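You operate a simulated robot arm through the tools that you are given. There is no shell and no other tool.

You run a simulated robot arm. Do the job below in one go: nothing can be reset, and whatever is moved stays where it is left.

TASK
Fill the orange-band canister with beans to its band and close it.
Fine: none spilt; packet back where it stood; the other packet and canister stay as they are. Set down upright: what you pick out.

It is judged by the outcome, as a careful person would: the job done as asked, and still so three seconds after it is handed in. It fails if anything else is knocked over, pushed out of place, dropped, spilled or broken.

THE ROBOT
A 7-joint arm with a two-finger parallel gripper, fixed in place. Base frame: the origin is at the foot of the arm, x ahead of it, y to its left, z up. Readings come in m, degrees, newtons and seconds.
With the tool pointing down near the work surface it reaches from about 0.38 to 0.9 m from the base axis. Its first joint turns from -143.0 to 143.0 degrees. Payload 3 kg.
The tool frame sits at the grasp point between the pads (the TCP): z along the fingers, y along the line on which they close. The tips reach 0.03 m beyond it. Largest opening 0.094 m; finger width 0.028, thickness 0.01; the body of the gripper, 0.05 by 0.096 m, starts 0.055 m behind the TCP.
Orientation is that of the tool frame in the base frame, as [roll, pitch, yaw] about the fixed x, y, z axes, in that order (R = Rz(yaw) Ry(pitch) Rx(roll)). With the fingers straight down and closing along the base's y, the tool's x points along the base's -x, its y along +y and its z along -z.

THE INTERFACE
- The arm moves only by the tool arm_command. Its arguments are lists of equal length, an entry for each row: "xyz": the shift along the base's x, y, z in units of 40 mm (1.0 is 40 mm), a list of three; "turn": the turn, a rotation vector about the base's x, y, z in units of 8 degrees (1.0 is 8 degrees), a list of three. In form: {"xyz": [[tx, ty, tz], ...], "turn": [[wx, wy, wz], ...]}. A call has 1 to 20 rows; each row shifts and turns the commanded pose from where the row before left it. "hand" is the opening in per cent of the stroke, from 0 (shut) to 100 (fully open), set as the call begins (left out, the last holds). A call with a number of a shift or a turn outside -1 to 1 is refused whole. Rows are played at 5 a second. More than 0.05 m and 8.6 degrees between two rows, or a gripper value outside its range, and nothing of the call is played. Where a pose cannot be reached the arm comes as near as it can. A force on the tool above 40 N (or 10 N above the force at the start of the call, whichever is more), or a blocked arm, ends the call early, and 0.2 s more pass. Each finger travels about 0.072 m/s and halts on what it meets, pressing with about 36 N; the grip force reading is that of the motor and also rises with nothing between the fingers. The clock runs only during rows and for 0.2 s after the last one: add rows that do not move to give the fingers time. It gives the time, the measured TCP pose, the force on the tool (base axes), the opening and the grip force at its end, in the units of the frame above (readings bear some noise), with the torque about the TCP (base axes, N m) and any sound that the robot's microphone picked up.
- Cameras (640 x 400 px; columns grow to the right, rows downward): "scene" is fixed at [0.2215, 0.5, 1.6618]; the picture's right is [-0.69, -0.72, 0.00], its down [-0.61, 0.58, -0.55] and it looks along [0.39, -0.38, -0.84] (base axes); focal length 282 px, centre (320, 200). "wrist" rides on the gripper at [0.076, 0.014, -0.102] in the tool frame; the picture's right is [-0.18, 0.98, 0.00], its down [-0.75, -0.14, -0.64] and it looks along [-0.63, -0.12, 0.77] (tool axes); focal length 243 px, centre (320, 200). There is no depth. A picture from a camera that has moved, and an enlarged one, comes with that camera's place and axes in the base frame and with its lens.
- capture(camera): a new picture of that camera. The clock stands still meanwhile.
- zoom(camera, box): a new picture of the part [left, top, right, bottom] of that camera's present view, enlarged. The clock stands still meanwhile.
- sign_off(): hands the job in; it is judged then, once.

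Places have to be worked out from the pictures, the camera data and where the tool is seen. Open the gripper and draw the arm clear of the work before you hand the job in, unless the task says otherwise.

The tools are called as name(argument=value, ...) on one line, values as JSON. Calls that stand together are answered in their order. arm_command: Moves the arm, as the interface text tells. Its arguments: {"type":"object","properties":{"xyz":{"type":"array","items":{"type":"array","items":{"type":"number"}}},"turn":{"type":"array","items":{"type":"array","items":{"type":"number"}}},"hand":{"type":"number"}},"required":["xyz","turn"]} The other tools are called the same way: capture (camera) takes a picture; zoom (camera, box) takes an enlarged picture of a part of a camera's view; sign_off () hands the job in.

At the start:

```text
time_s: 0.0
tool_pos: [0.409, 0.1845, 1.3664]
ee_rot: [180.0, 0.0, -180.0]
force: [-0.8, -0.4, 0.2]
torque: [-0.01, -0.03, 0.03]
opening: 0.0938
gripper_force: 0.1
```

scene: 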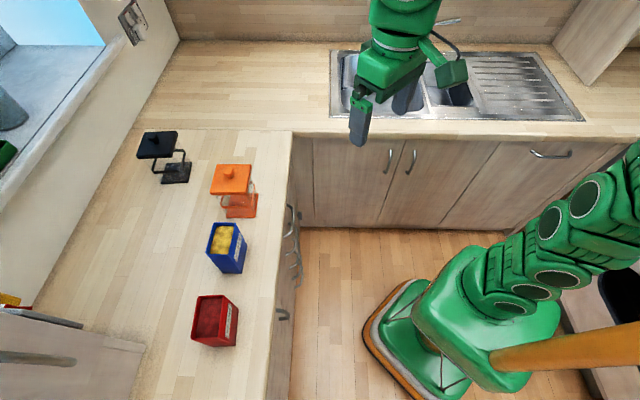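
wrist: 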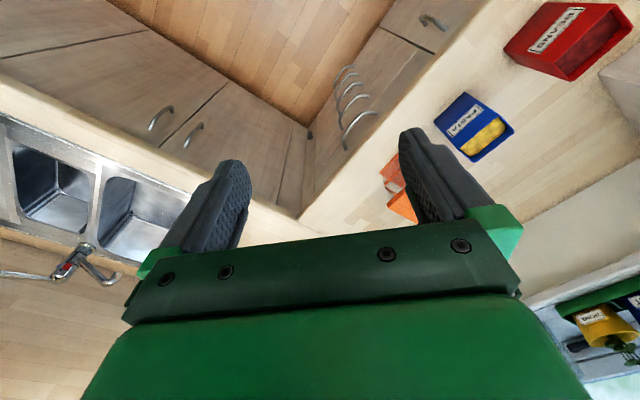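

I'll start by looking closer at the canisters and packets before moving anything.

zoom(camera="scene", box=[180, 150, 280, 212])

zoom(camera="scene", box=[170, 210, 290, 360])

zoom(camera="scene", box=[120, 120, 220, 192])

capture(camera="wrist")

```text
6.40 times, centred on (230, 181) of scene
camera zoom: at [0.2215, 0.5, 1.6618], right [-0.69, -0.72, 0.0], down [-0.61, 0.58, -0.55], along [0.39, -0.38, -0.84], focal length 1804 px, centre (896, 322)
```

zoom: 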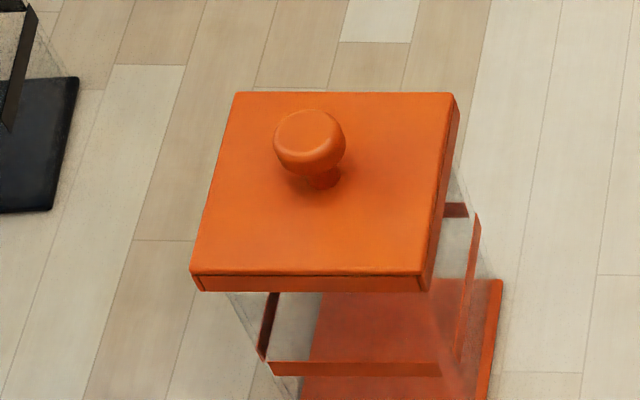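

```text
2.67 times, centred on (230, 285) of scene
camera zoom: at [0.2215, 0.5, 1.6618], right [-0.69, -0.72, 0.0], down [-0.61, 0.58, -0.55], along [0.39, -0.38, -0.84], focal length 752 px, centre (560, -27)
```

zoom: 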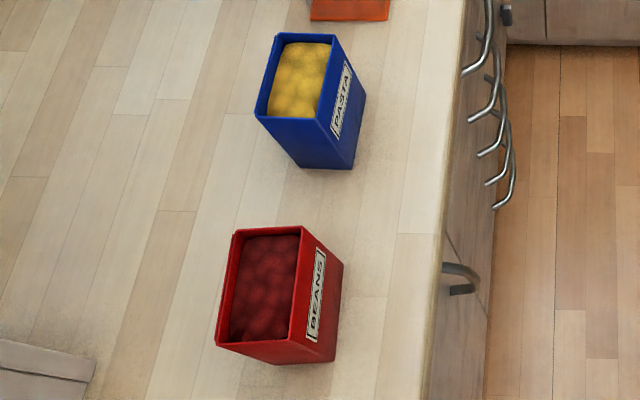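

```text
5.56 times, centred on (170, 156) of scene
camera zoom: at [0.2215, 0.5, 1.6618], right [-0.69, -0.72, 0.0], down [-0.61, 0.58, -0.55], along [0.39, -0.38, -0.84], focal length 1566 px, centre (1153, 444)
```

zoom: 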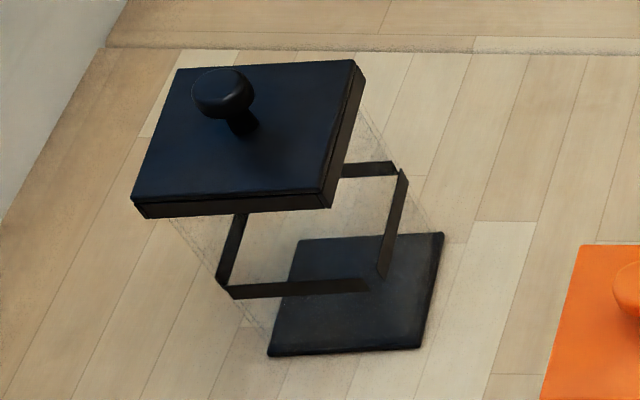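

```text
taken
camera wrist: at [0.3341, 0.1997, 1.4675], right [0.18, 0.98, 0.0], down [0.75, -0.14, 0.64], along [0.63, -0.12, -0.77], focal length 243 px, centre (320, 200)
```

wrist: 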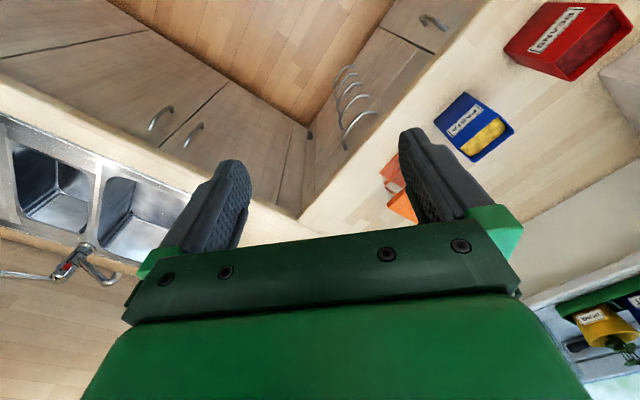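

The scene shows a clear canister with an orange lid and knob, about (0.75, 0.34), and the red BEANS packet at about (0.46, 0.59), on a counter that runs at 45° to my axes. I'll move to a viewpoint above the counter with the closing axis across it, to measure things better.

arm_command(xyz=[[0.55, 0.7, -0.29], [0.55, 0.7, -0.29], [0.55, 0.7, -0.29], [0.55, 0.7, -0.29], [0.55, 0.7, -0.29], [0.55, 0.7, -0.29], [0.55, 0.7, -0.29], [0.55, 0.7, -0.29], [0.55, 0.7, -0.29], [0.55, 0.7, -0.29], [0, 0, 0]], turn=[[0, 0, -0.5625], [0, 0, -0.5625], [0, 0, -0.5625], [0, 0, -0.5625], [0, 0, -0.5625], [0, 0, -0.5625], [0, 0, -0.5625], [0, 0, -0.5625], [0, 0, -0.5625], [0, 0, -0.5625], [0, 0, 0]], hand=100)

```text
time_s: 2.4
tool_pos: [0.6157, 0.4526, 1.1967]
ee_rot: [-179.9, 0.1, 135.0]
force: [0.0, 0.2, -0.5]
torque: [-0.04, 0.0, 0.01]
opening: 0.0939
gripper_force: 0.2
out of reach, approached as far as the arm can: row 7, 8, 9
```

The arm stopped a bit short, so that height is beyond its reach at this distance. I'll play a still row to see where it settles and take both pictures.

arm_command(xyz=[[0, 0, 0], [0, 0, 0]], turn=[[0, 0, 0], [0, 0, 0]])

capture(camera="wrist")

capture(camera="scene")

```text
time_s: 3.0
tool_pos: [0.6167, 0.4522, 1.1961]
ee_rot: [180.0, 0.0, 135.0]
force: [1.0, 0.9, 0.5]
torque: [-0.01, 0.02, -0.02]
opening: 0.0942
gripper_force: 0.0
```

```text
taken
camera wrist: at [0.5727, 0.5161, 1.2983], right [0.83, 0.56, 0.0], down [0.43, -0.63, 0.64], along [0.36, -0.53, -0.77], focal length 243 px, centre (320, 200)
```

wrist: 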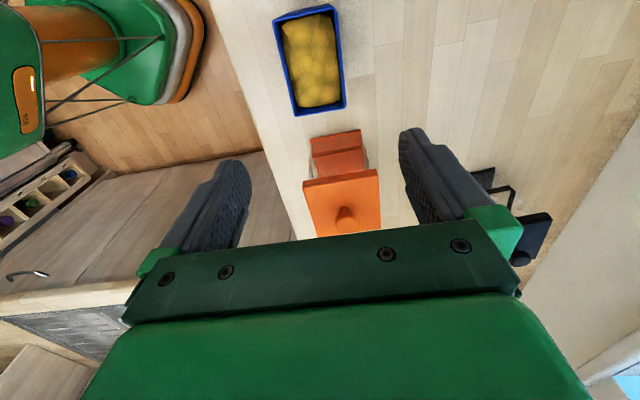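

```text
taken
```

scene: 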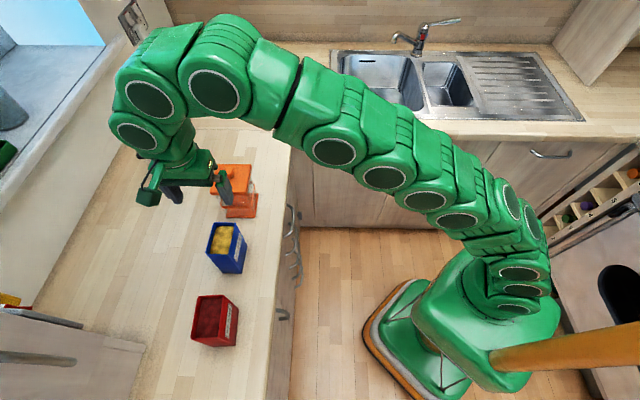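

The lid measures about 0.096 m square and is aligned with the counter, centred near (0.729, 0.352) with its top at z≈1.045. The knob top is at about 1.079. I'll move above the knob with open fingers and check the alignment from close up.

arm_command(xyz=[[0.7, -0.62, -0.38], [0.7, -0.62, -0.38], [0.7, -0.62, -0.38], [0.7, -0.62, -0.38], [0, 0, 0]], turn=[[0, 0, 0], [0, 0, 0], [0, 0, 0], [0, 0, 0], [0, 0, 0]], hand=100)

capture(camera="wrist")

zoom(camera="scene", box=[180, 120, 300, 220])

```text
time_s: 4.2
tool_pos: [0.7295, 0.3523, 1.1385]
ee_rot: [179.9, 0.1, 135.0]
force: [0.4, 0.1, 0.7]
torque: [-0.02, 0.01, -0.03]
opening: 0.0939
gripper_force: 0.1
```

```text
taken
camera wrist: at [0.6857, 0.4165, 1.2394], right [0.82, 0.57, 0.0], down [0.43, -0.63, 0.64], along [0.36, -0.53, -0.77], focal length 243 px, centre (320, 200)
```

wrist: 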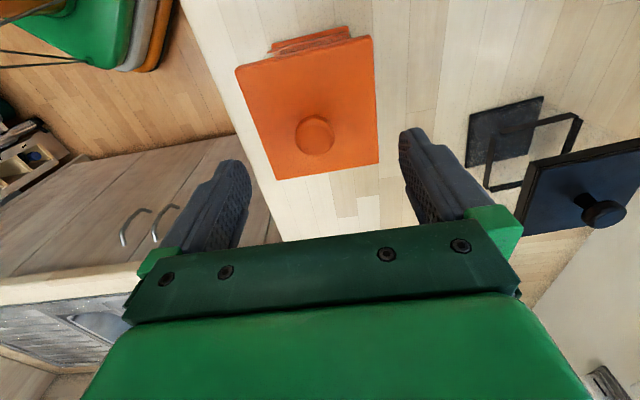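

```text
4.00 times, centred on (240, 170) of scene
camera zoom: at [0.2215, 0.5, 1.6618], right [-0.69, -0.72, 0.0], down [-0.61, 0.58, -0.55], along [0.39, -0.38, -0.84], focal length 1128 px, centre (640, 320)
```

zoom: 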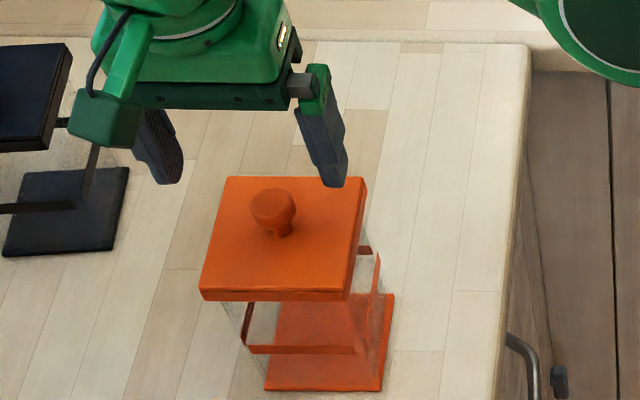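

The knob sits about 3 mm toward the robot from the tool axis, at (0.7265, 0.351), and the lid is about 0.098 m square. I'll correct that and lower the open fingertips to roughly 10 mm above the lid, around the knob.

arm_command(xyz=[[-0.075, -0.03, 0], [0, 0, -0.44], [0, 0, -0.44], [0, 0, -0.42], [0, 0, 0]], turn=[[0, 0, 0], [0, 0, 0], [0, 0, 0], [0, 0, 0], [0, 0, 0]])

capture(camera="wrist")

zoom(camera="scene", box=[190, 140, 270, 190])

```text
time_s: 5.4
tool_pos: [0.7267, 0.3519, 1.0856]
ee_rot: [179.8, 0.0, 135.0]
force: [0.1, 0.6, 17.3]
torque: [-0.57, 0.52, 0.02]
opening: 0.0939
gripper_force: 0.1
```

```text
taken
camera wrist: at [0.6828, 0.4159, 1.1864], right [0.82, 0.57, 0.0], down [0.43, -0.63, 0.64], along [0.36, -0.53, -0.77], focal length 243 px, centre (320, 200)
```

wrist: 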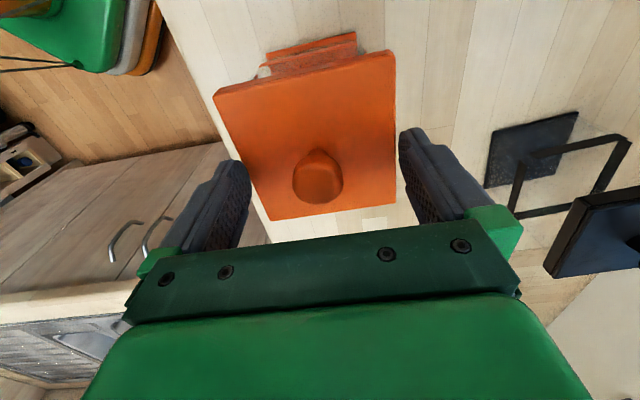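

```text
8.00 times, centred on (230, 165) of scene
camera zoom: at [0.2215, 0.5, 1.6618], right [-0.69, -0.72, 0.0], down [-0.61, 0.58, -0.55], along [0.39, -0.38, -0.84], focal length 2255 px, centre (1040, 480)
```

zoom: 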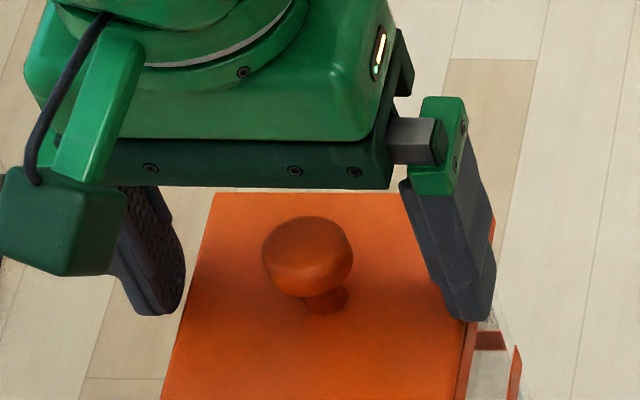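

There is 17 N on the near finger, so the lid top is really at about z=1.055, and the knob's ball is centred near (0.725, 0.352, 1.075). I'll raise 6 mm to clear the lid, centre on the knob and check that the force is gone.

arm_command(xyz=[[0, 0, 0.15], [-0.03, 0.02, 0], [0, 0, 0]], turn=[[0, 0, 0], [0, 0, 0], [0, 0, 0]])

zoom(camera="scene", box=[190, 140, 290, 225])

```text
time_s: 6.2
tool_pos: [0.7237, 0.3527, 1.0897]
ee_rot: [179.9, 0.1, 135.0]
force: [-0.5, 0.0, 0.0]
torque: [-0.02, 0.01, 0.03]
opening: 0.094
gripper_force: 0.0
```

```text
4.71 times, centred on (240, 182) of scene
camera zoom: at [0.2215, 0.5, 1.6618], right [-0.69, -0.72, 0.0], down [-0.61, 0.58, -0.55], along [0.39, -0.38, -0.84], focal length 1327 px, centre (696, 282)
```

zoom: 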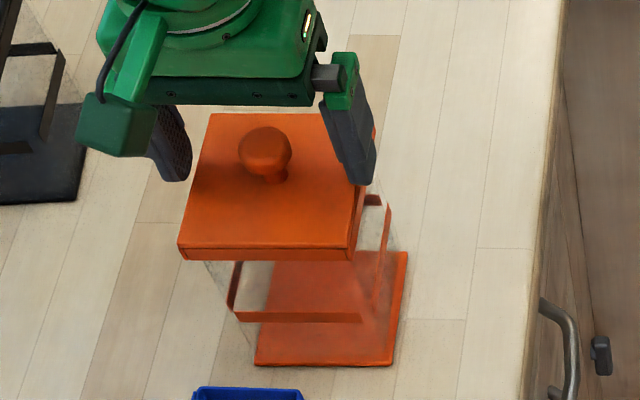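

Force is clear and the knob is centred between the fingers. I'll close on the knob and wait for the grip.

arm_command(xyz=[[0, 0, 0], [0, 0, 0], [0, 0, 0], [0, 0, 0], [0, 0, 0]], turn=[[0, 0, 0], [0, 0, 0], [0, 0, 0], [0, 0, 0], [0, 0, 0]], hand=0)

zoom(camera="scene", box=[190, 140, 290, 225])

capture(camera="wrist")

```text
time_s: 7.4
tool_pos: [0.7259, 0.3527, 1.09]
ee_rot: [179.9, 0.0, 135.0]
force: [0.4, 1.6, 0.7]
torque: [0.02, 0.0, 0.01]
opening: 0.0259
gripper_force: 36.1
```

```text
4.71 times, centred on (240, 182) of scene
camera zoom: at [0.2215, 0.5, 1.6618], right [-0.69, -0.72, 0.0], down [-0.61, 0.58, -0.55], along [0.39, -0.38, -0.84], focal length 1327 px, centre (696, 282)
```

zoom: 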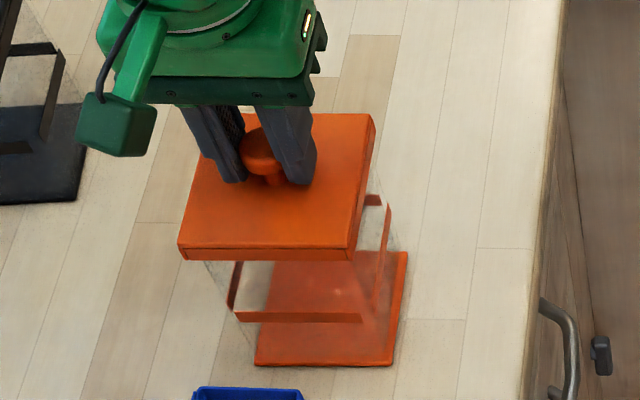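

```text
taken
camera wrist: at [0.6814, 0.4161, 1.1917], right [0.82, 0.57, 0.0], down [0.43, -0.63, 0.64], along [0.36, -0.53, -0.77], focal length 243 px, centre (320, 200)
```

wrist: 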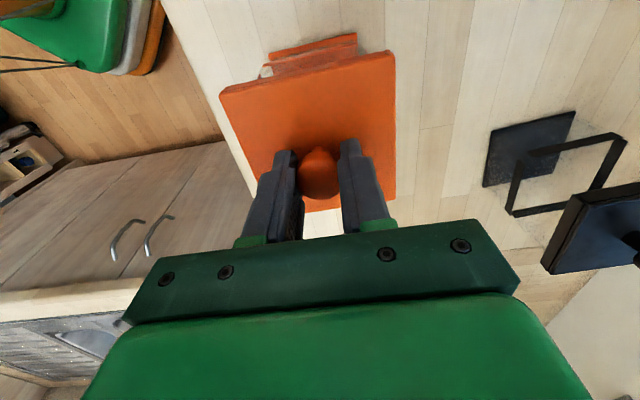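

The knob is held (opening 26 mm, 36 N). I'll lift straight up slowly by 24 mm and check that only the lid comes.

arm_command(xyz=[[0, 0, 0.1], [0, 0, 0.1], [0, 0, 0.2], [0, 0, 0.2], [0, 0, 0]], turn=[[0, 0, 0], [0, 0, 0], [0, 0, 0], [0, 0, 0], [0, 0, 0]])

zoom(camera="scene", box=[190, 140, 290, 225])

```text
time_s: 8.6
tool_pos: [0.7246, 0.3524, 1.1144]
ee_rot: [-180.0, 0.1, 135.0]
force: [1.0, 0.7, -0.9]
torque: [0.0, 0.0, 0.02]
opening: 0.0256
gripper_force: 36.1
heard: snap
```

```text
4.71 times, centred on (240, 182) of scene
camera zoom: at [0.2215, 0.5, 1.6618], right [-0.69, -0.72, 0.0], down [-0.61, 0.58, -0.55], along [0.39, -0.38, -0.84], focal length 1327 px, centre (696, 282)
```

zoom: 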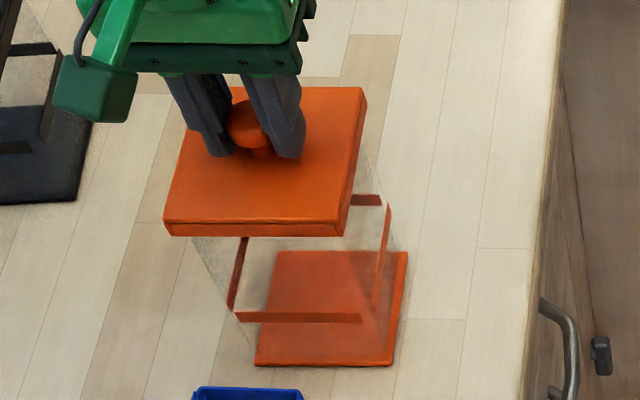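

A snap was heard and the lid came off cleanly with the canister still in place, so closing it will need a press until it snaps again. I'll lift a little more, then look at the free counter space on both sides before choosing where to put the lid.

arm_command(xyz=[[0, 0, 0.3], [0, 0, 0.3], [0, 0, 0]], turn=[[0, 0, 0], [0, 0, 0], [0, 0, 0]])

capture(camera="scene")

zoom(camera="scene", box=[0, 280, 192, 400])

zoom(camera="scene", box=[190, 150, 270, 225])

capture(camera="wrist")

```text
time_s: 9.4
tool_pos: [0.7251, 0.3509, 1.1393]
ee_rot: [-180.0, 0.1, 135.0]
force: [-0.2, -0.1, -0.3]
torque: [0.02, -0.02, -0.03]
opening: 0.0258
gripper_force: 36.1
```

```text
taken
```

scene: 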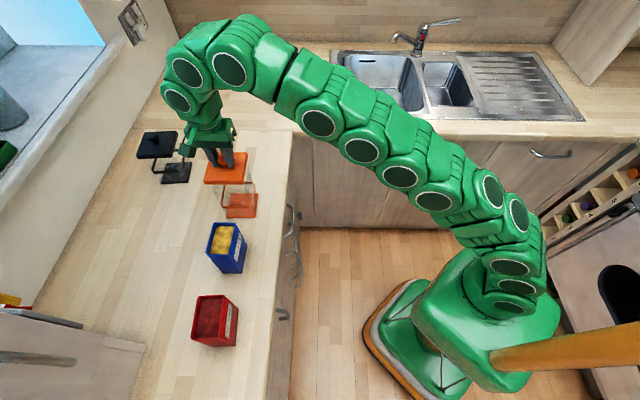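

```text
3.33 times, centred on (96, 340) of scene
camera zoom: at [0.2215, 0.5, 1.6618], right [-0.69, -0.72, 0.0], down [-0.61, 0.58, -0.55], along [0.39, -0.38, -0.84], focal length 940 px, centre (1067, -267)
```

zoom: 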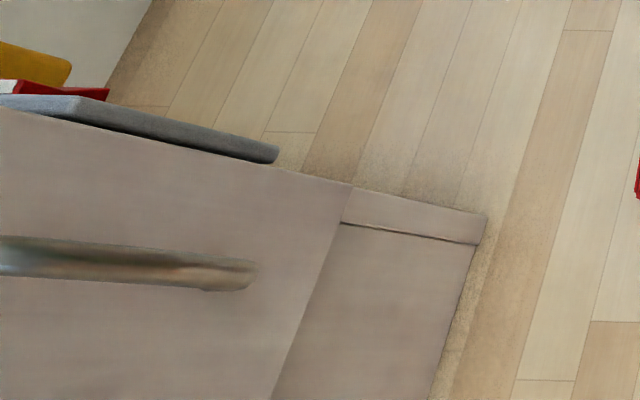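

```text
5.33 times, centred on (230, 188) of scene
camera zoom: at [0.2215, 0.5, 1.6618], right [-0.69, -0.72, 0.0], down [-0.61, 0.58, -0.55], along [0.39, -0.38, -0.84], focal length 1504 px, centre (800, 267)
```

zoom: 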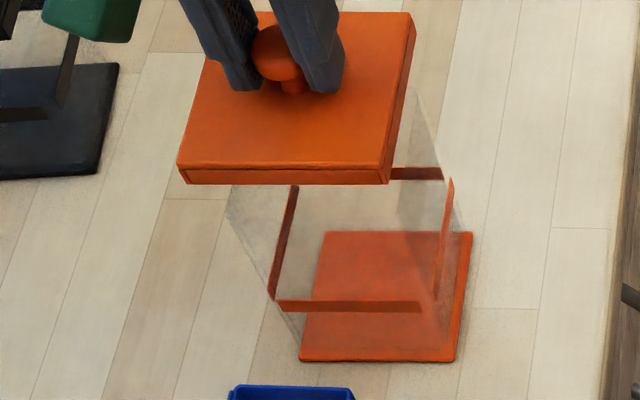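

```text
taken
camera wrist: at [0.6815, 0.4163, 1.2403], right [0.83, 0.56, 0.0], down [0.43, -0.63, 0.64], along [0.36, -0.53, -0.77], focal length 243 px, centre (320, 200)
```

wrist: 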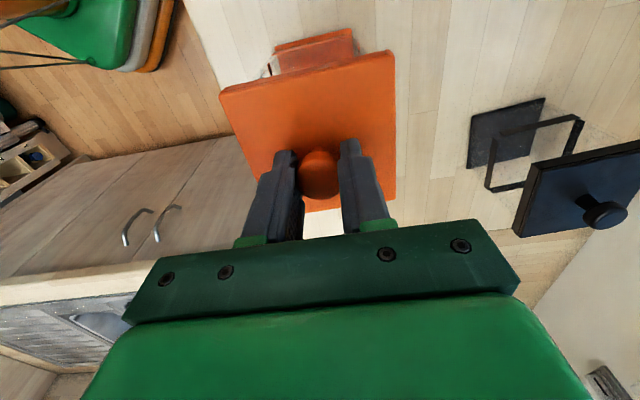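

The lid hangs level in the grip and the canister is open and undisturbed. I'll set the lid on the free counter past the canister, at about (0.81, 0.22). To stay in reach I go back toward myself first, then sideways, then down.

arm_command(xyz=[[-0.55, -0.55, 0], [-0.55, -0.55, 0], [0.55, -0.55, 0], [0.55, -0.55, 0], [0.55, -0.55, 0], [0.55, -0.55, 0], [0.54, -0.54, 0], [0, 0, -0.7], [0, 0, -0.7], [0, 0, -0.7], [0, 0, -0.7], [0.25, 0.25, -0.3], [0.25, 0.25, -0.3], [0, 0, 0]], turn=[[0, 0, 0], [0, 0, 0], [0, 0, 0], [0, 0, 0], [0, 0, 0], [0, 0, 0], [0, 0, 0], [0, 0, 0], [0, 0, 0], [0, 0, 0], [0, 0, 0], [0, 0, 0], [0, 0, 0], [0, 0, 0]])

capture(camera="scene")

zoom(camera="scene", box=[200, 110, 320, 220])

capture(camera="wrist")

```text
time_s: 12.4
tool_pos: [0.8105, 0.2191, 1.0024]
ee_rot: [-180.0, 0.1, 135.1]
force: [0.0, -0.8, -0.2]
torque: [0.01, 0.03, 0.02]
opening: 0.0256
gripper_force: 35.7
```

```text
taken
```

scene: 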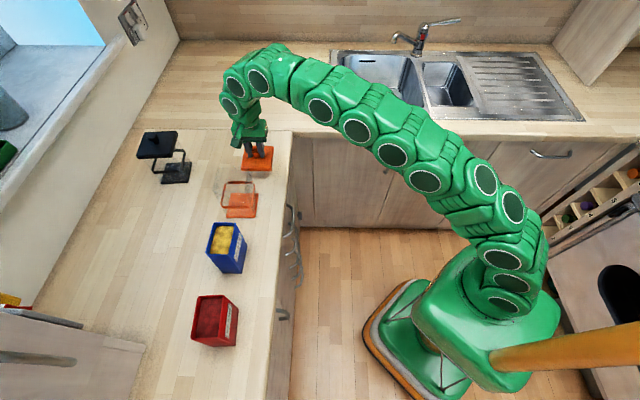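

```text
3.64 times, centred on (260, 165) of scene
camera zoom: at [0.2215, 0.5, 1.6618], right [-0.69, -0.72, 0.0], down [-0.61, 0.58, -0.55], along [0.39, -0.38, -0.84], focal length 1025 px, centre (538, 327)
```

zoom: 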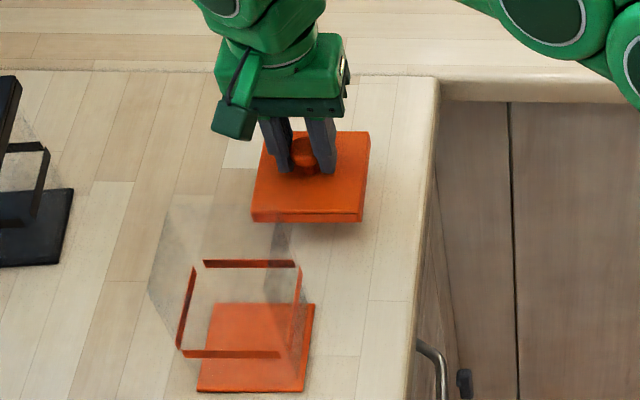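

```text
taken
camera wrist: at [0.7665, 0.2831, 1.1038], right [0.83, 0.56, 0.0], down [0.43, -0.63, 0.64], along [0.36, -0.53, -0.77], focal length 243 px, centre (320, 200)
```

wrist: 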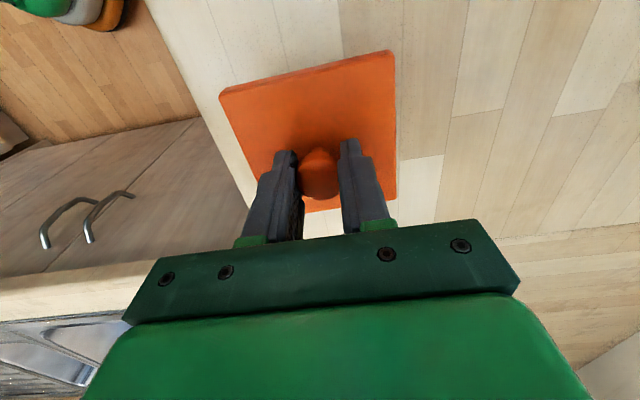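

The lid hangs level over clear counter, well inside the edge. I'll lower it in small steps and stop at the first sign of contact.

arm_command(xyz=[[0, 0, -0.3], [0, 0, -0.3], [0, 0, -0.2], [0, 0, 0]], turn=[[0, 0, 0], [0, 0, 0], [0, 0, 0], [0, 0, 0]])

zoom(camera="scene", box=[220, 120, 300, 180])

```text
time_s: 13.4
tool_pos: [0.8111, 0.2191, 0.971]
ee_rot: [180.0, 0.0, 135.0]
force: [0.2, -0.3, -0.5]
torque: [0.02, 0.03, 0.02]
opening: 0.0261
gripper_force: 35.4
```

```text
6.67 times, centred on (260, 150) of scene
camera zoom: at [0.2215, 0.5, 1.6618], right [-0.69, -0.72, 0.0], down [-0.61, 0.58, -0.55], along [0.39, -0.38, -0.84], focal length 1879 px, centre (720, 533)
```

zoom: 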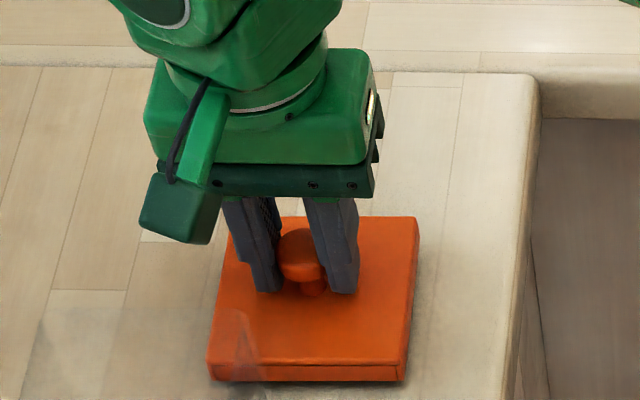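

Still no contact at z=0.971, with the lid about 10–15 mm above the counter. I'll keep going in 2–3 mm steps.

arm_command(xyz=[[0, 0, -0.08], [0, 0, -0.08], [0, 0, -0.08], [0, 0, 0]], turn=[[0, 0, 0], [0, 0, 0], [0, 0, 0], [0, 0, 0]])

```text
time_s: 14.4
tool_pos: [0.8094, 0.2187, 0.9611]
ee_rot: [179.7, 0.0, 135.0]
force: [-1.4, -1.2, 26.5]
torque: [0.05, 0.11, -0.05]
opening: 0.0257
gripper_force: 35.9
```

The lid has touched down, with 26 N at z=0.961. I'll relieve the press by 1.5 mm, then open the fingers.

arm_command(xyz=[[0, 0, 0.04], [0, 0, 0]], turn=[[0, 0, 0], [0, 0, 0]])

zoom(camera="scene", box=[220, 120, 300, 180])

```text
time_s: 15.0
tool_pos: [0.8088, 0.217, 0.9609]
ee_rot: [-180.0, 0.0, 135.0]
force: [3.9, -2.4, 10.7]
torque: [-0.28, -0.29, 0.01]
opening: 0.0258
gripper_force: 35.8
```

```text
6.67 times, centred on (260, 150) of scene
camera zoom: at [0.2215, 0.5, 1.6618], right [-0.69, -0.72, 0.0], down [-0.61, 0.58, -0.55], along [0.39, -0.38, -0.84], focal length 1879 px, centre (720, 533)
```

zoom: 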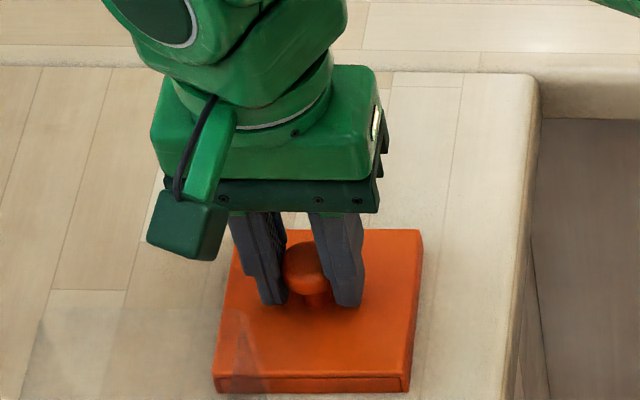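

The lid rests flat on the counter with about 10 N still pressing. I'll ease up another millimetre and open the fingers.

arm_command(xyz=[[0, 0, 0.02], [0, 0, 0]], turn=[[0, 0, 0], [0, 0, 0]])

arm_command(xyz=[[0, 0, 0], [0, 0, 0], [0, 0, 0]], turn=[[0, 0, 0], [0, 0, 0], [0, 0, 0]], hand=70)

capture(camera="wrist")

```text
time_s: 15.6
tool_pos: [0.8088, 0.2184, 0.9616]
ee_rot: [-179.9, -0.1, 135.0]
force: [0.4, -0.1, -0.3]
torque: [0.0, -0.01, 0.0]
opening: 0.0257
gripper_force: 36.4
```

```text
time_s: 16.4
tool_pos: [0.8078, 0.2191, 0.9617]
ee_rot: [180.0, -0.1, 135.0]
force: [-0.3, 0.3, -0.1]
torque: [-0.01, 0.0, -0.02]
opening: 0.0661
gripper_force: 0.0
```

```text
taken
camera wrist: at [0.7658, 0.2833, 1.0644], right [0.82, 0.57, 0.0], down [0.43, -0.63, 0.64], along [0.36, -0.53, -0.77], focal length 243 px, centre (320, 200)
```

wrist: 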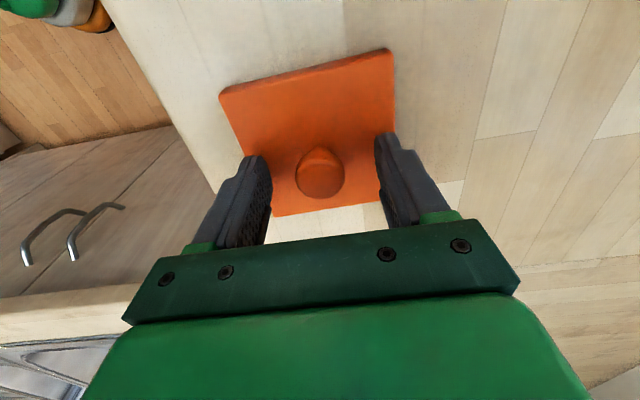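

The lid stands free with its knob at about (0.809, 0.2185). I'll rise clear and come back toward myself, then swing over in front of the packets while turning the wrist half round for the packet grasp.

arm_command(xyz=[[0, 0, 0.5], [0, 0, 1], [-0.4, -0.4, 0.95], [-0.45, -0.45, 0.9], [-0.45, -0.45, 0.9], [-0.45, -0.45, 0.9], [-0.69, 0.69, 0], [-0.69, 0.69, 0], [-0.69, 0.69, 0], [-0.69, 0.69, 0], [-0.69, 0.69, 0], [-0.69, 0.69, 0], [-0.69, 0.69, 0], [-0.69, 0.69, 0], [0, 0, 0]], turn=[[0, 0, 0], [0, 0, 0], [0, 0, 0], [0, 0, 0], [0, 0, 0], [0, 0, 0], [0, 0, 1], [0, 0, 1], [0, 0, 1], [0, 0, 1], [0, 0, 1], [0, 0, 1], [0, 0, 1], [0, 0, 1], [0, 0, 0]], hand=100)

capture(camera="scene")

capture(camera="wrist")

```text
time_s: 19.6
tool_pos: [0.5188, 0.3686, 1.1681]
ee_rot: [-180.0, 0.0, -160.9]
force: [0.4, 0.3, 1.0]
torque: [-0.01, 0.01, -0.03]
opening: 0.0939
gripper_force: 0.0
```

```text
taken
```

scene: 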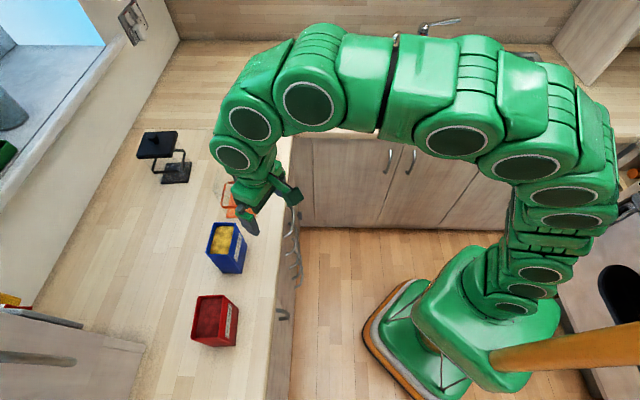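

```text
taken
camera wrist: at [0.4426, 0.3575, 1.2699], right [-0.15, 0.99, 0.0], down [0.76, 0.11, 0.64], along [0.64, 0.1, -0.77], focal length 243 px, centre (320, 200)
```

wrist: 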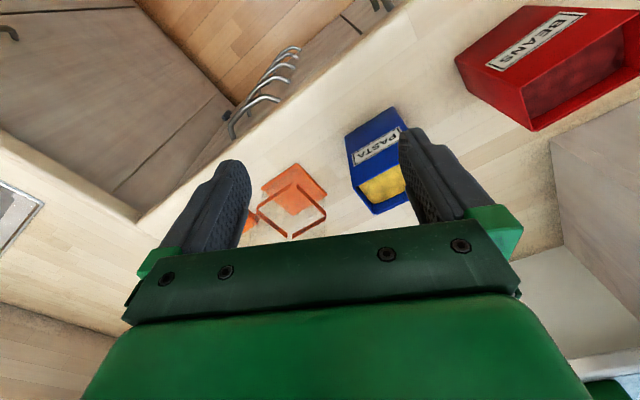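

Both packets are in view and nothing has shifted. I'll finish the wrist turn so the tool's back faces along the packet's long side, moving left in the free air beside the BEANS packet.

arm_command(xyz=[[-0.338, 0.338, 0], [-0.338, 0.338, 0], [-0.338, 0.338, 0], [-0.338, 0.338, 0], [-0.338, 0.338, 0], [-0.338, 0.338, 0], [-0.338, 0.338, 0], [-0.338, 0.338, 0], [-0.338, 0.338, 0], [-0.338, 0.338, 0], [-0.338, 0.338, 0], [-0.338, 0.338, 0], [-0.338, 0.338, 0], [-0.338, 0.338, 0], [-0.338, 0.338, 0], [-0.338, 0.338, 0], [0, 0, 0]], turn=[[0, 0, 0.947], [0, 0, 0.947], [0, 0, 0.947], [0, 0, 0.947], [0, 0, 0.947], [0, 0, 0.947], [0, 0, 0.947], [0, 0, 0.947], [0, 0, 0.947], [0, 0, 0.947], [0, 0, 0.947], [0, 0, 0.947], [0, 0, 0.947], [0, 0, 0.947], [0, 0, 0.947], [0, 0, 0.947], [0, 0, 0]])

capture(camera="scene")

capture(camera="wrist")

```text
time_s: 23.2
tool_pos: [0.3019, 0.5843, 1.167]
ee_rot: [179.9, 0.0, -39.5]
force: [-0.5, 0.5, -0.8]
torque: [0.01, 0.01, -0.03]
opening: 0.094
gripper_force: 0.0
```

```text
taken
```

scene: 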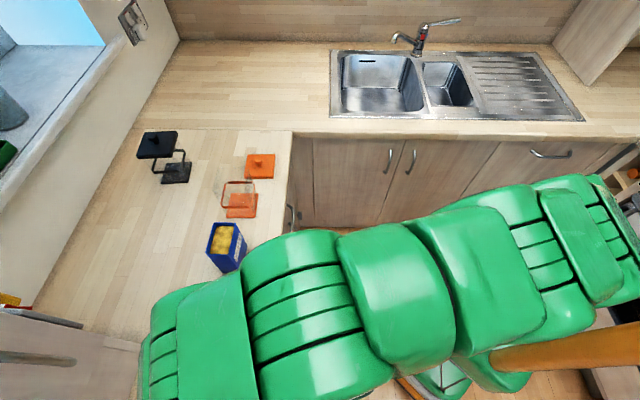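

```text
taken
camera wrist: at [0.3524, 0.525, 1.2693], right [-0.77, -0.64, 0.0], down [-0.49, 0.59, 0.64], along [-0.41, 0.49, -0.77], focal length 243 px, centre (320, 200)
```

wrist: 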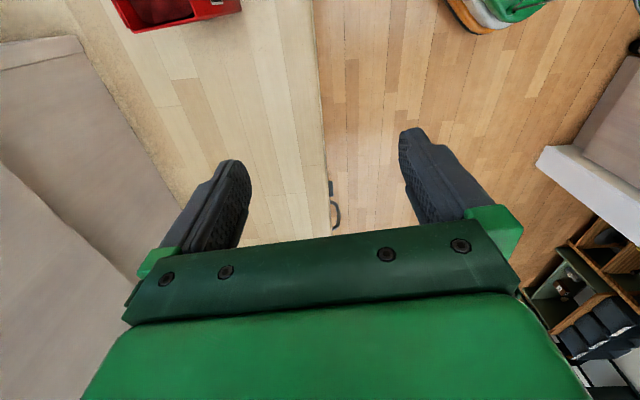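

The tool now points along the packet's long axis (yaw −39.5°). I'll tilt it 60° toward the packet and shift out to line up about 0.1 m behind it, then check with the wrist camera.

arm_command(xyz=[[0.252, 0.252, -0.15], [0.252, 0.252, -0.15], [0.252, 0.252, -0.15], [0.252, 0.252, -0.15], [0.252, 0.252, -0.15], [0.252, 0.252, -0.15], [0.252, 0.252, -0.15], [0.252, 0.252, -0.15], [0, 0, 0]], turn=[[-0.599, -0.721, 0], [-0.599, -0.721, 0], [-0.599, -0.721, 0], [-0.599, -0.721, 0], [-0.599, -0.721, 0], [-0.599, -0.721, 0], [-0.599, -0.721, 0], [-0.599, -0.721, 0], [0, 0, 0]])

capture(camera="wrist")

capture(camera="scene")

```text
time_s: 25.2
tool_pos: [0.3991, 0.633, 1.1227]
ee_rot: [179.8, -60.1, -40.6]
force: [-0.2, -0.2, 0.4]
torque: [-0.01, 0.05, -0.01]
opening: 0.094
gripper_force: 0.0
out of reach, approached as far as the arm can: row 6, 7, 8
```

```text
taken
camera wrist: at [0.3519, 0.6544, 1.2381], right [-0.71, -0.68, -0.16], down [-0.61, 0.72, -0.33], along [0.34, -0.14, -0.93], focal length 243 px, centre (320, 200)
```

wrist: 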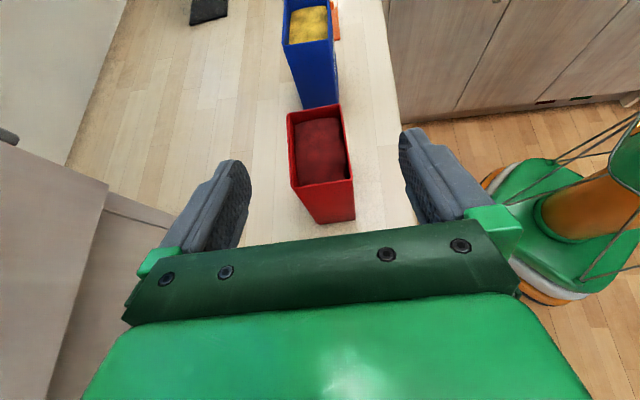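

```text
taken
```

scene: 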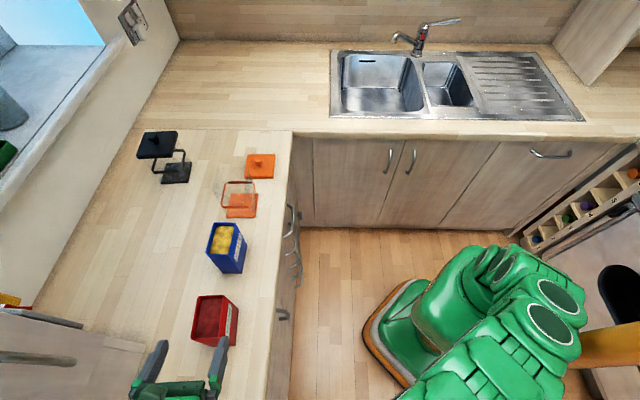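

The arm reached about (0.399, 0.633, 1.123) at a 60° tilt, and both cameras see the open packet well. I'll zoom in to measure the packet's corners from both views.

zoom(camera="wrist", box=[260, 90, 400, 230])

zoom(camera="scene", box=[120, 280, 260, 400])

zoom(camera="scene", box=[180, 140, 300, 230])

```text
2.86 times, centred on (330, 160) of wrist
camera zoom: at [0.3519, 0.6544, 1.2381], right [-0.71, -0.68, -0.16], down [-0.61, 0.72, -0.33], along [0.34, -0.14, -0.93], focal length 693 px, centre (291, 314)
```

zoom: 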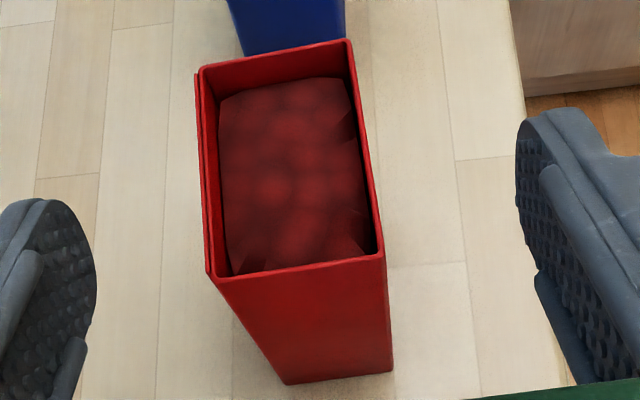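

```text
3.33 times, centred on (190, 340) of scene
camera zoom: at [0.2215, 0.5, 1.6618], right [-0.69, -0.72, 0.0], down [-0.61, 0.58, -0.55], along [0.39, -0.38, -0.84], focal length 940 px, centre (753, -267)
```

zoom: 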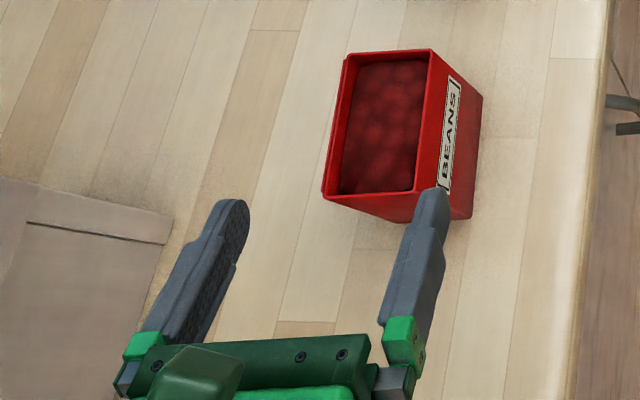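

```text
4.44 times, centred on (240, 185) of scene
camera zoom: at [0.2215, 0.5, 1.6618], right [-0.69, -0.72, 0.0], down [-0.61, 0.58, -0.55], along [0.39, -0.38, -0.84], focal length 1253 px, centre (676, 267)
```

zoom: 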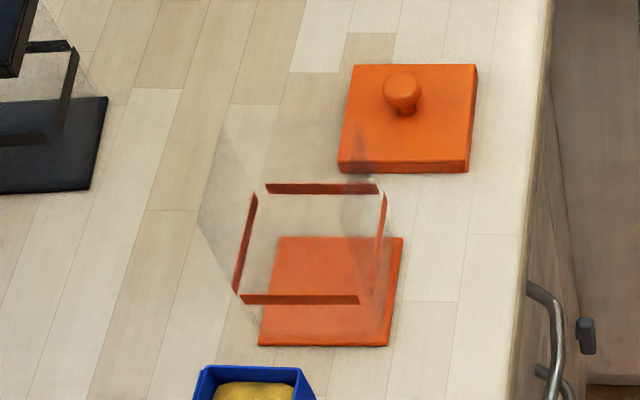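

Combining both views, the packet is about 0.081 × 0.052 m, with its rim at z≈1.042 and the counter near 0.906. Its centre is at (0.465, 0.587) and its yaw about −39.6°. I'll come down two-thirds of the way with the fingers straddling it and check again.

arm_command(xyz=[[0.225, -0.152, -0.574], [0.225, -0.152, -0.574], [0.225, -0.152, -0.574], [0.225, -0.152, -0.574], [0, 0, 0]], turn=[[0, 0, 0.1], [0, 0, 0], [0, 0, 0], [0, 0, 0], [0, 0, 0]])

capture(camera="wrist")

zoom(camera="scene", box=[140, 280, 260, 390])

```text
time_s: 26.4
tool_pos: [0.4218, 0.6141, 1.0296]
ee_rot: [180.0, -60.0, -38.9]
force: [0.5, 1.0, -0.5]
torque: [0.02, 0.01, 0.0]
opening: 0.094
gripper_force: 0.1
```

```text
taken
camera wrist: at [0.3737, 0.635, 1.1474], right [-0.69, -0.71, -0.16], down [-0.64, 0.7, -0.33], along [0.35, -0.13, -0.93], focal length 243 px, centre (320, 200)
```

wrist: 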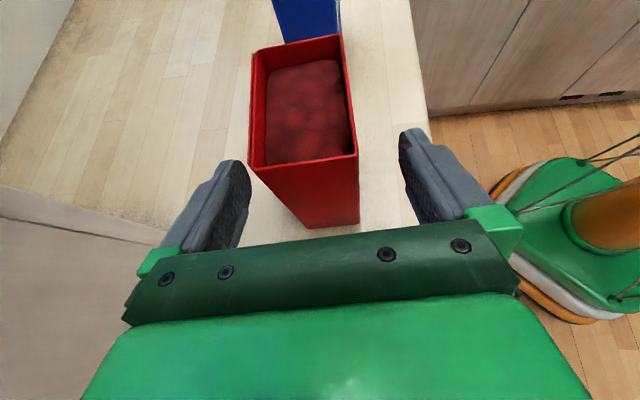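

```text
3.64 times, centred on (200, 335) of scene
camera zoom: at [0.2215, 0.5, 1.6618], right [-0.69, -0.72, 0.0], down [-0.61, 0.58, -0.55], along [0.39, -0.38, -0.84], focal length 1025 px, centre (756, -291)
```

zoom: 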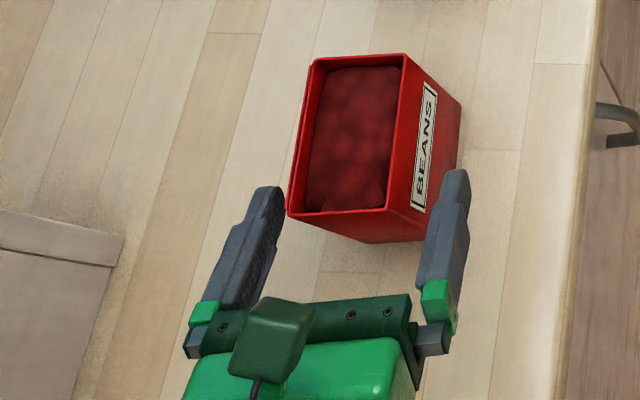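

The fingers straddle the packet, which is about 6 mm off-centre laterally and 55 mm ahead of the tool. I'll make the final correction and descend to grip height, z≈0.985.

arm_command(xyz=[[0.273, -0.158, -0.372], [0.273, -0.158, -0.372], [0.273, -0.158, -0.372], [0, 0, 0]], turn=[[0, 0, -0.05], [0, 0, 0], [0, 0, 0], [0, 0, 0]])

capture(camera="wrist")

zoom(camera="scene", box=[140, 280, 260, 390])

```text
time_s: 27.4
tool_pos: [0.4562, 0.5941, 0.9866]
ee_rot: [-180.0, -60.0, -39.4]
force: [0.0, 0.0, 0.4]
torque: [-0.01, -0.01, 0.02]
opening: 0.0939
gripper_force: 0.1
```

```text
taken
camera wrist: at [0.408, 0.616, 1.103], right [-0.69, -0.7, -0.16], down [-0.63, 0.7, -0.33], along [0.34, -0.13, -0.93], focal length 243 px, centre (320, 200)
```

wrist: 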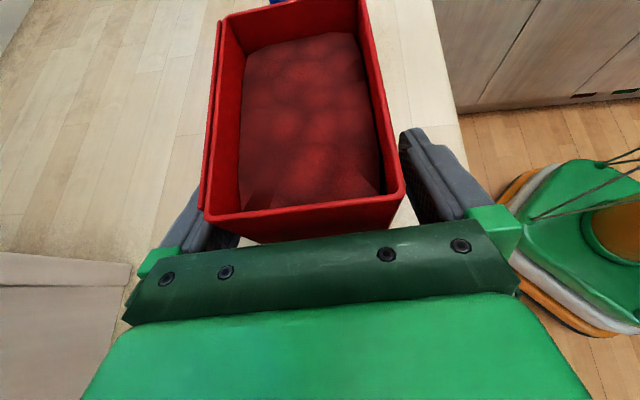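

```text
3.64 times, centred on (200, 335) of scene
camera zoom: at [0.2215, 0.5, 1.6618], right [-0.69, -0.72, 0.0], down [-0.61, 0.58, -0.55], along [0.39, -0.38, -0.84], focal length 1025 px, centre (756, -291)
```

zoom: 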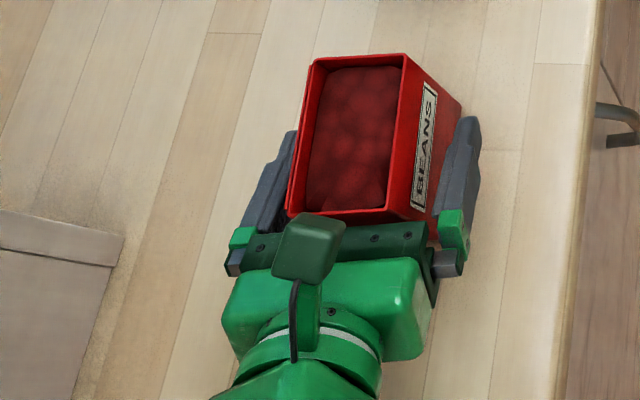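

The packet is centred between the fingers to within about 1 mm, and its rear face sits about 27 mm behind the tool point, as planned. I'll close the fingers on it.

arm_command(xyz=[[0, 0, 0], [0, 0, 0], [0, 0, 0], [0, 0, 0]], turn=[[0, 0, 0], [0, 0, 0], [0, 0, 0], [0, 0, 0]], hand=0)

capture(camera="wrist")

zoom(camera="scene", box=[140, 280, 260, 390])

```text
time_s: 28.4
tool_pos: [0.4549, 0.5958, 0.9876]
ee_rot: [-180.0, -60.0, -39.3]
force: [0.1, -1.0, 3.5]
torque: [-0.01, 0.11, -0.03]
opening: 0.0592
gripper_force: 36.6
```

```text
taken
camera wrist: at [0.4079, 0.616, 1.1031], right [-0.69, -0.7, -0.16], down [-0.63, 0.7, -0.33], along [0.34, -0.13, -0.93], focal length 243 px, centre (320, 200)
```

wrist: 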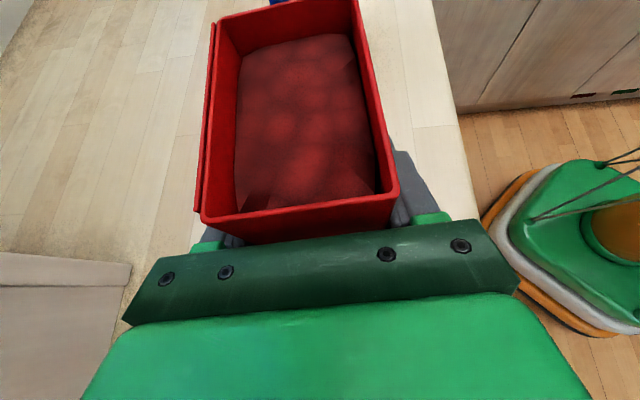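

```text
3.64 times, centred on (200, 335) of scene
camera zoom: at [0.2215, 0.5, 1.6618], right [-0.69, -0.72, 0.0], down [-0.61, 0.58, -0.55], along [0.39, -0.38, -0.84], focal length 1025 px, centre (756, -291)
```

zoom: 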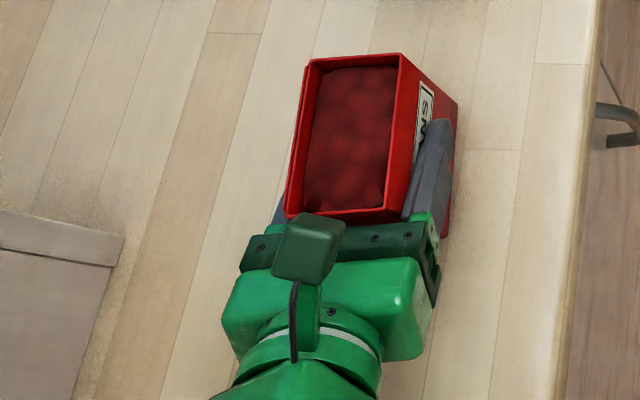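

The packet is held (opening 59 mm, 36 N) and shifted about 2 mm as the fingers closed, which I'll correct on return. Before lifting, I'll look closely at the open canister's rim height.

zoom(camera="scene", box=[208, 160, 264, 220])

```text
6.67 times, centred on (236, 190) of scene
camera zoom: at [0.2215, 0.5, 1.6618], right [-0.69, -0.72, 0.0], down [-0.61, 0.58, -0.55], along [0.39, -0.38, -0.84], focal length 1879 px, centre (880, 267)
```

zoom: 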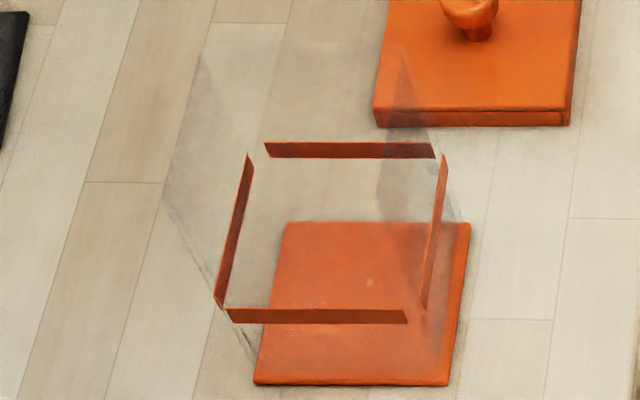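

The canister rim is at z≈1.05, its body about 0.082 m square centred at (0.7265, 0.3525), and the band lies at z≈0.956–0.974. That needs roughly 60–65% of the packet, so it must be a partial pour. I'll lift the packet 20 mm and check the grip.

arm_command(xyz=[[0, 0, 0.25], [0, 0, 0.25], [0, 0, 0]], turn=[[0, 0, 0], [0, 0, 0], [0, 0, 0]])

capture(camera="wrist")

zoom(camera="scene", box=[140, 280, 260, 390])

```text
time_s: 29.2
tool_pos: [0.4545, 0.5953, 1.0053]
ee_rot: [180.0, -60.0, -39.1]
force: [0.0, -0.3, -4.1]
torque: [0.07, 0.03, -0.02]
opening: 0.0592
gripper_force: 36.2
```

```text
taken
camera wrist: at [0.4067, 0.616, 1.1224], right [-0.69, -0.7, -0.16], down [-0.63, 0.7, -0.33], along [0.34, -0.13, -0.93], focal length 243 px, centre (320, 200)
```

wrist: 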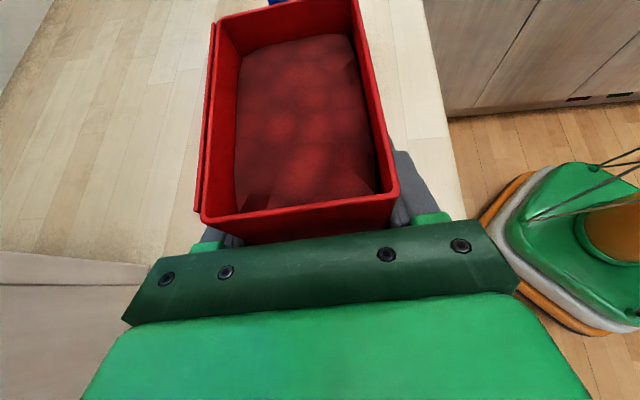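

```text
3.64 times, centred on (200, 335) of scene
camera zoom: at [0.2215, 0.5, 1.6618], right [-0.69, -0.72, 0.0], down [-0.61, 0.58, -0.55], along [0.39, -0.38, -0.84], focal length 1025 px, centre (756, -291)
```

zoom: 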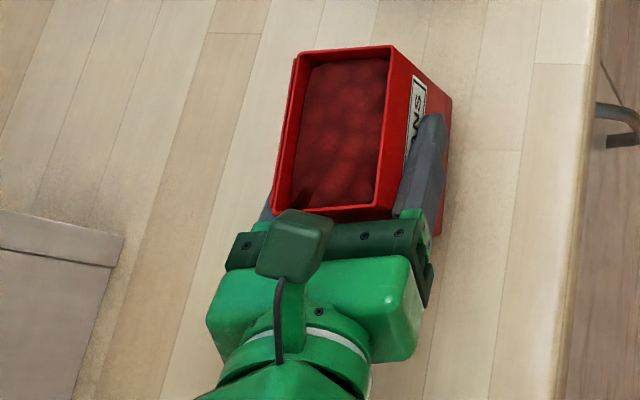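

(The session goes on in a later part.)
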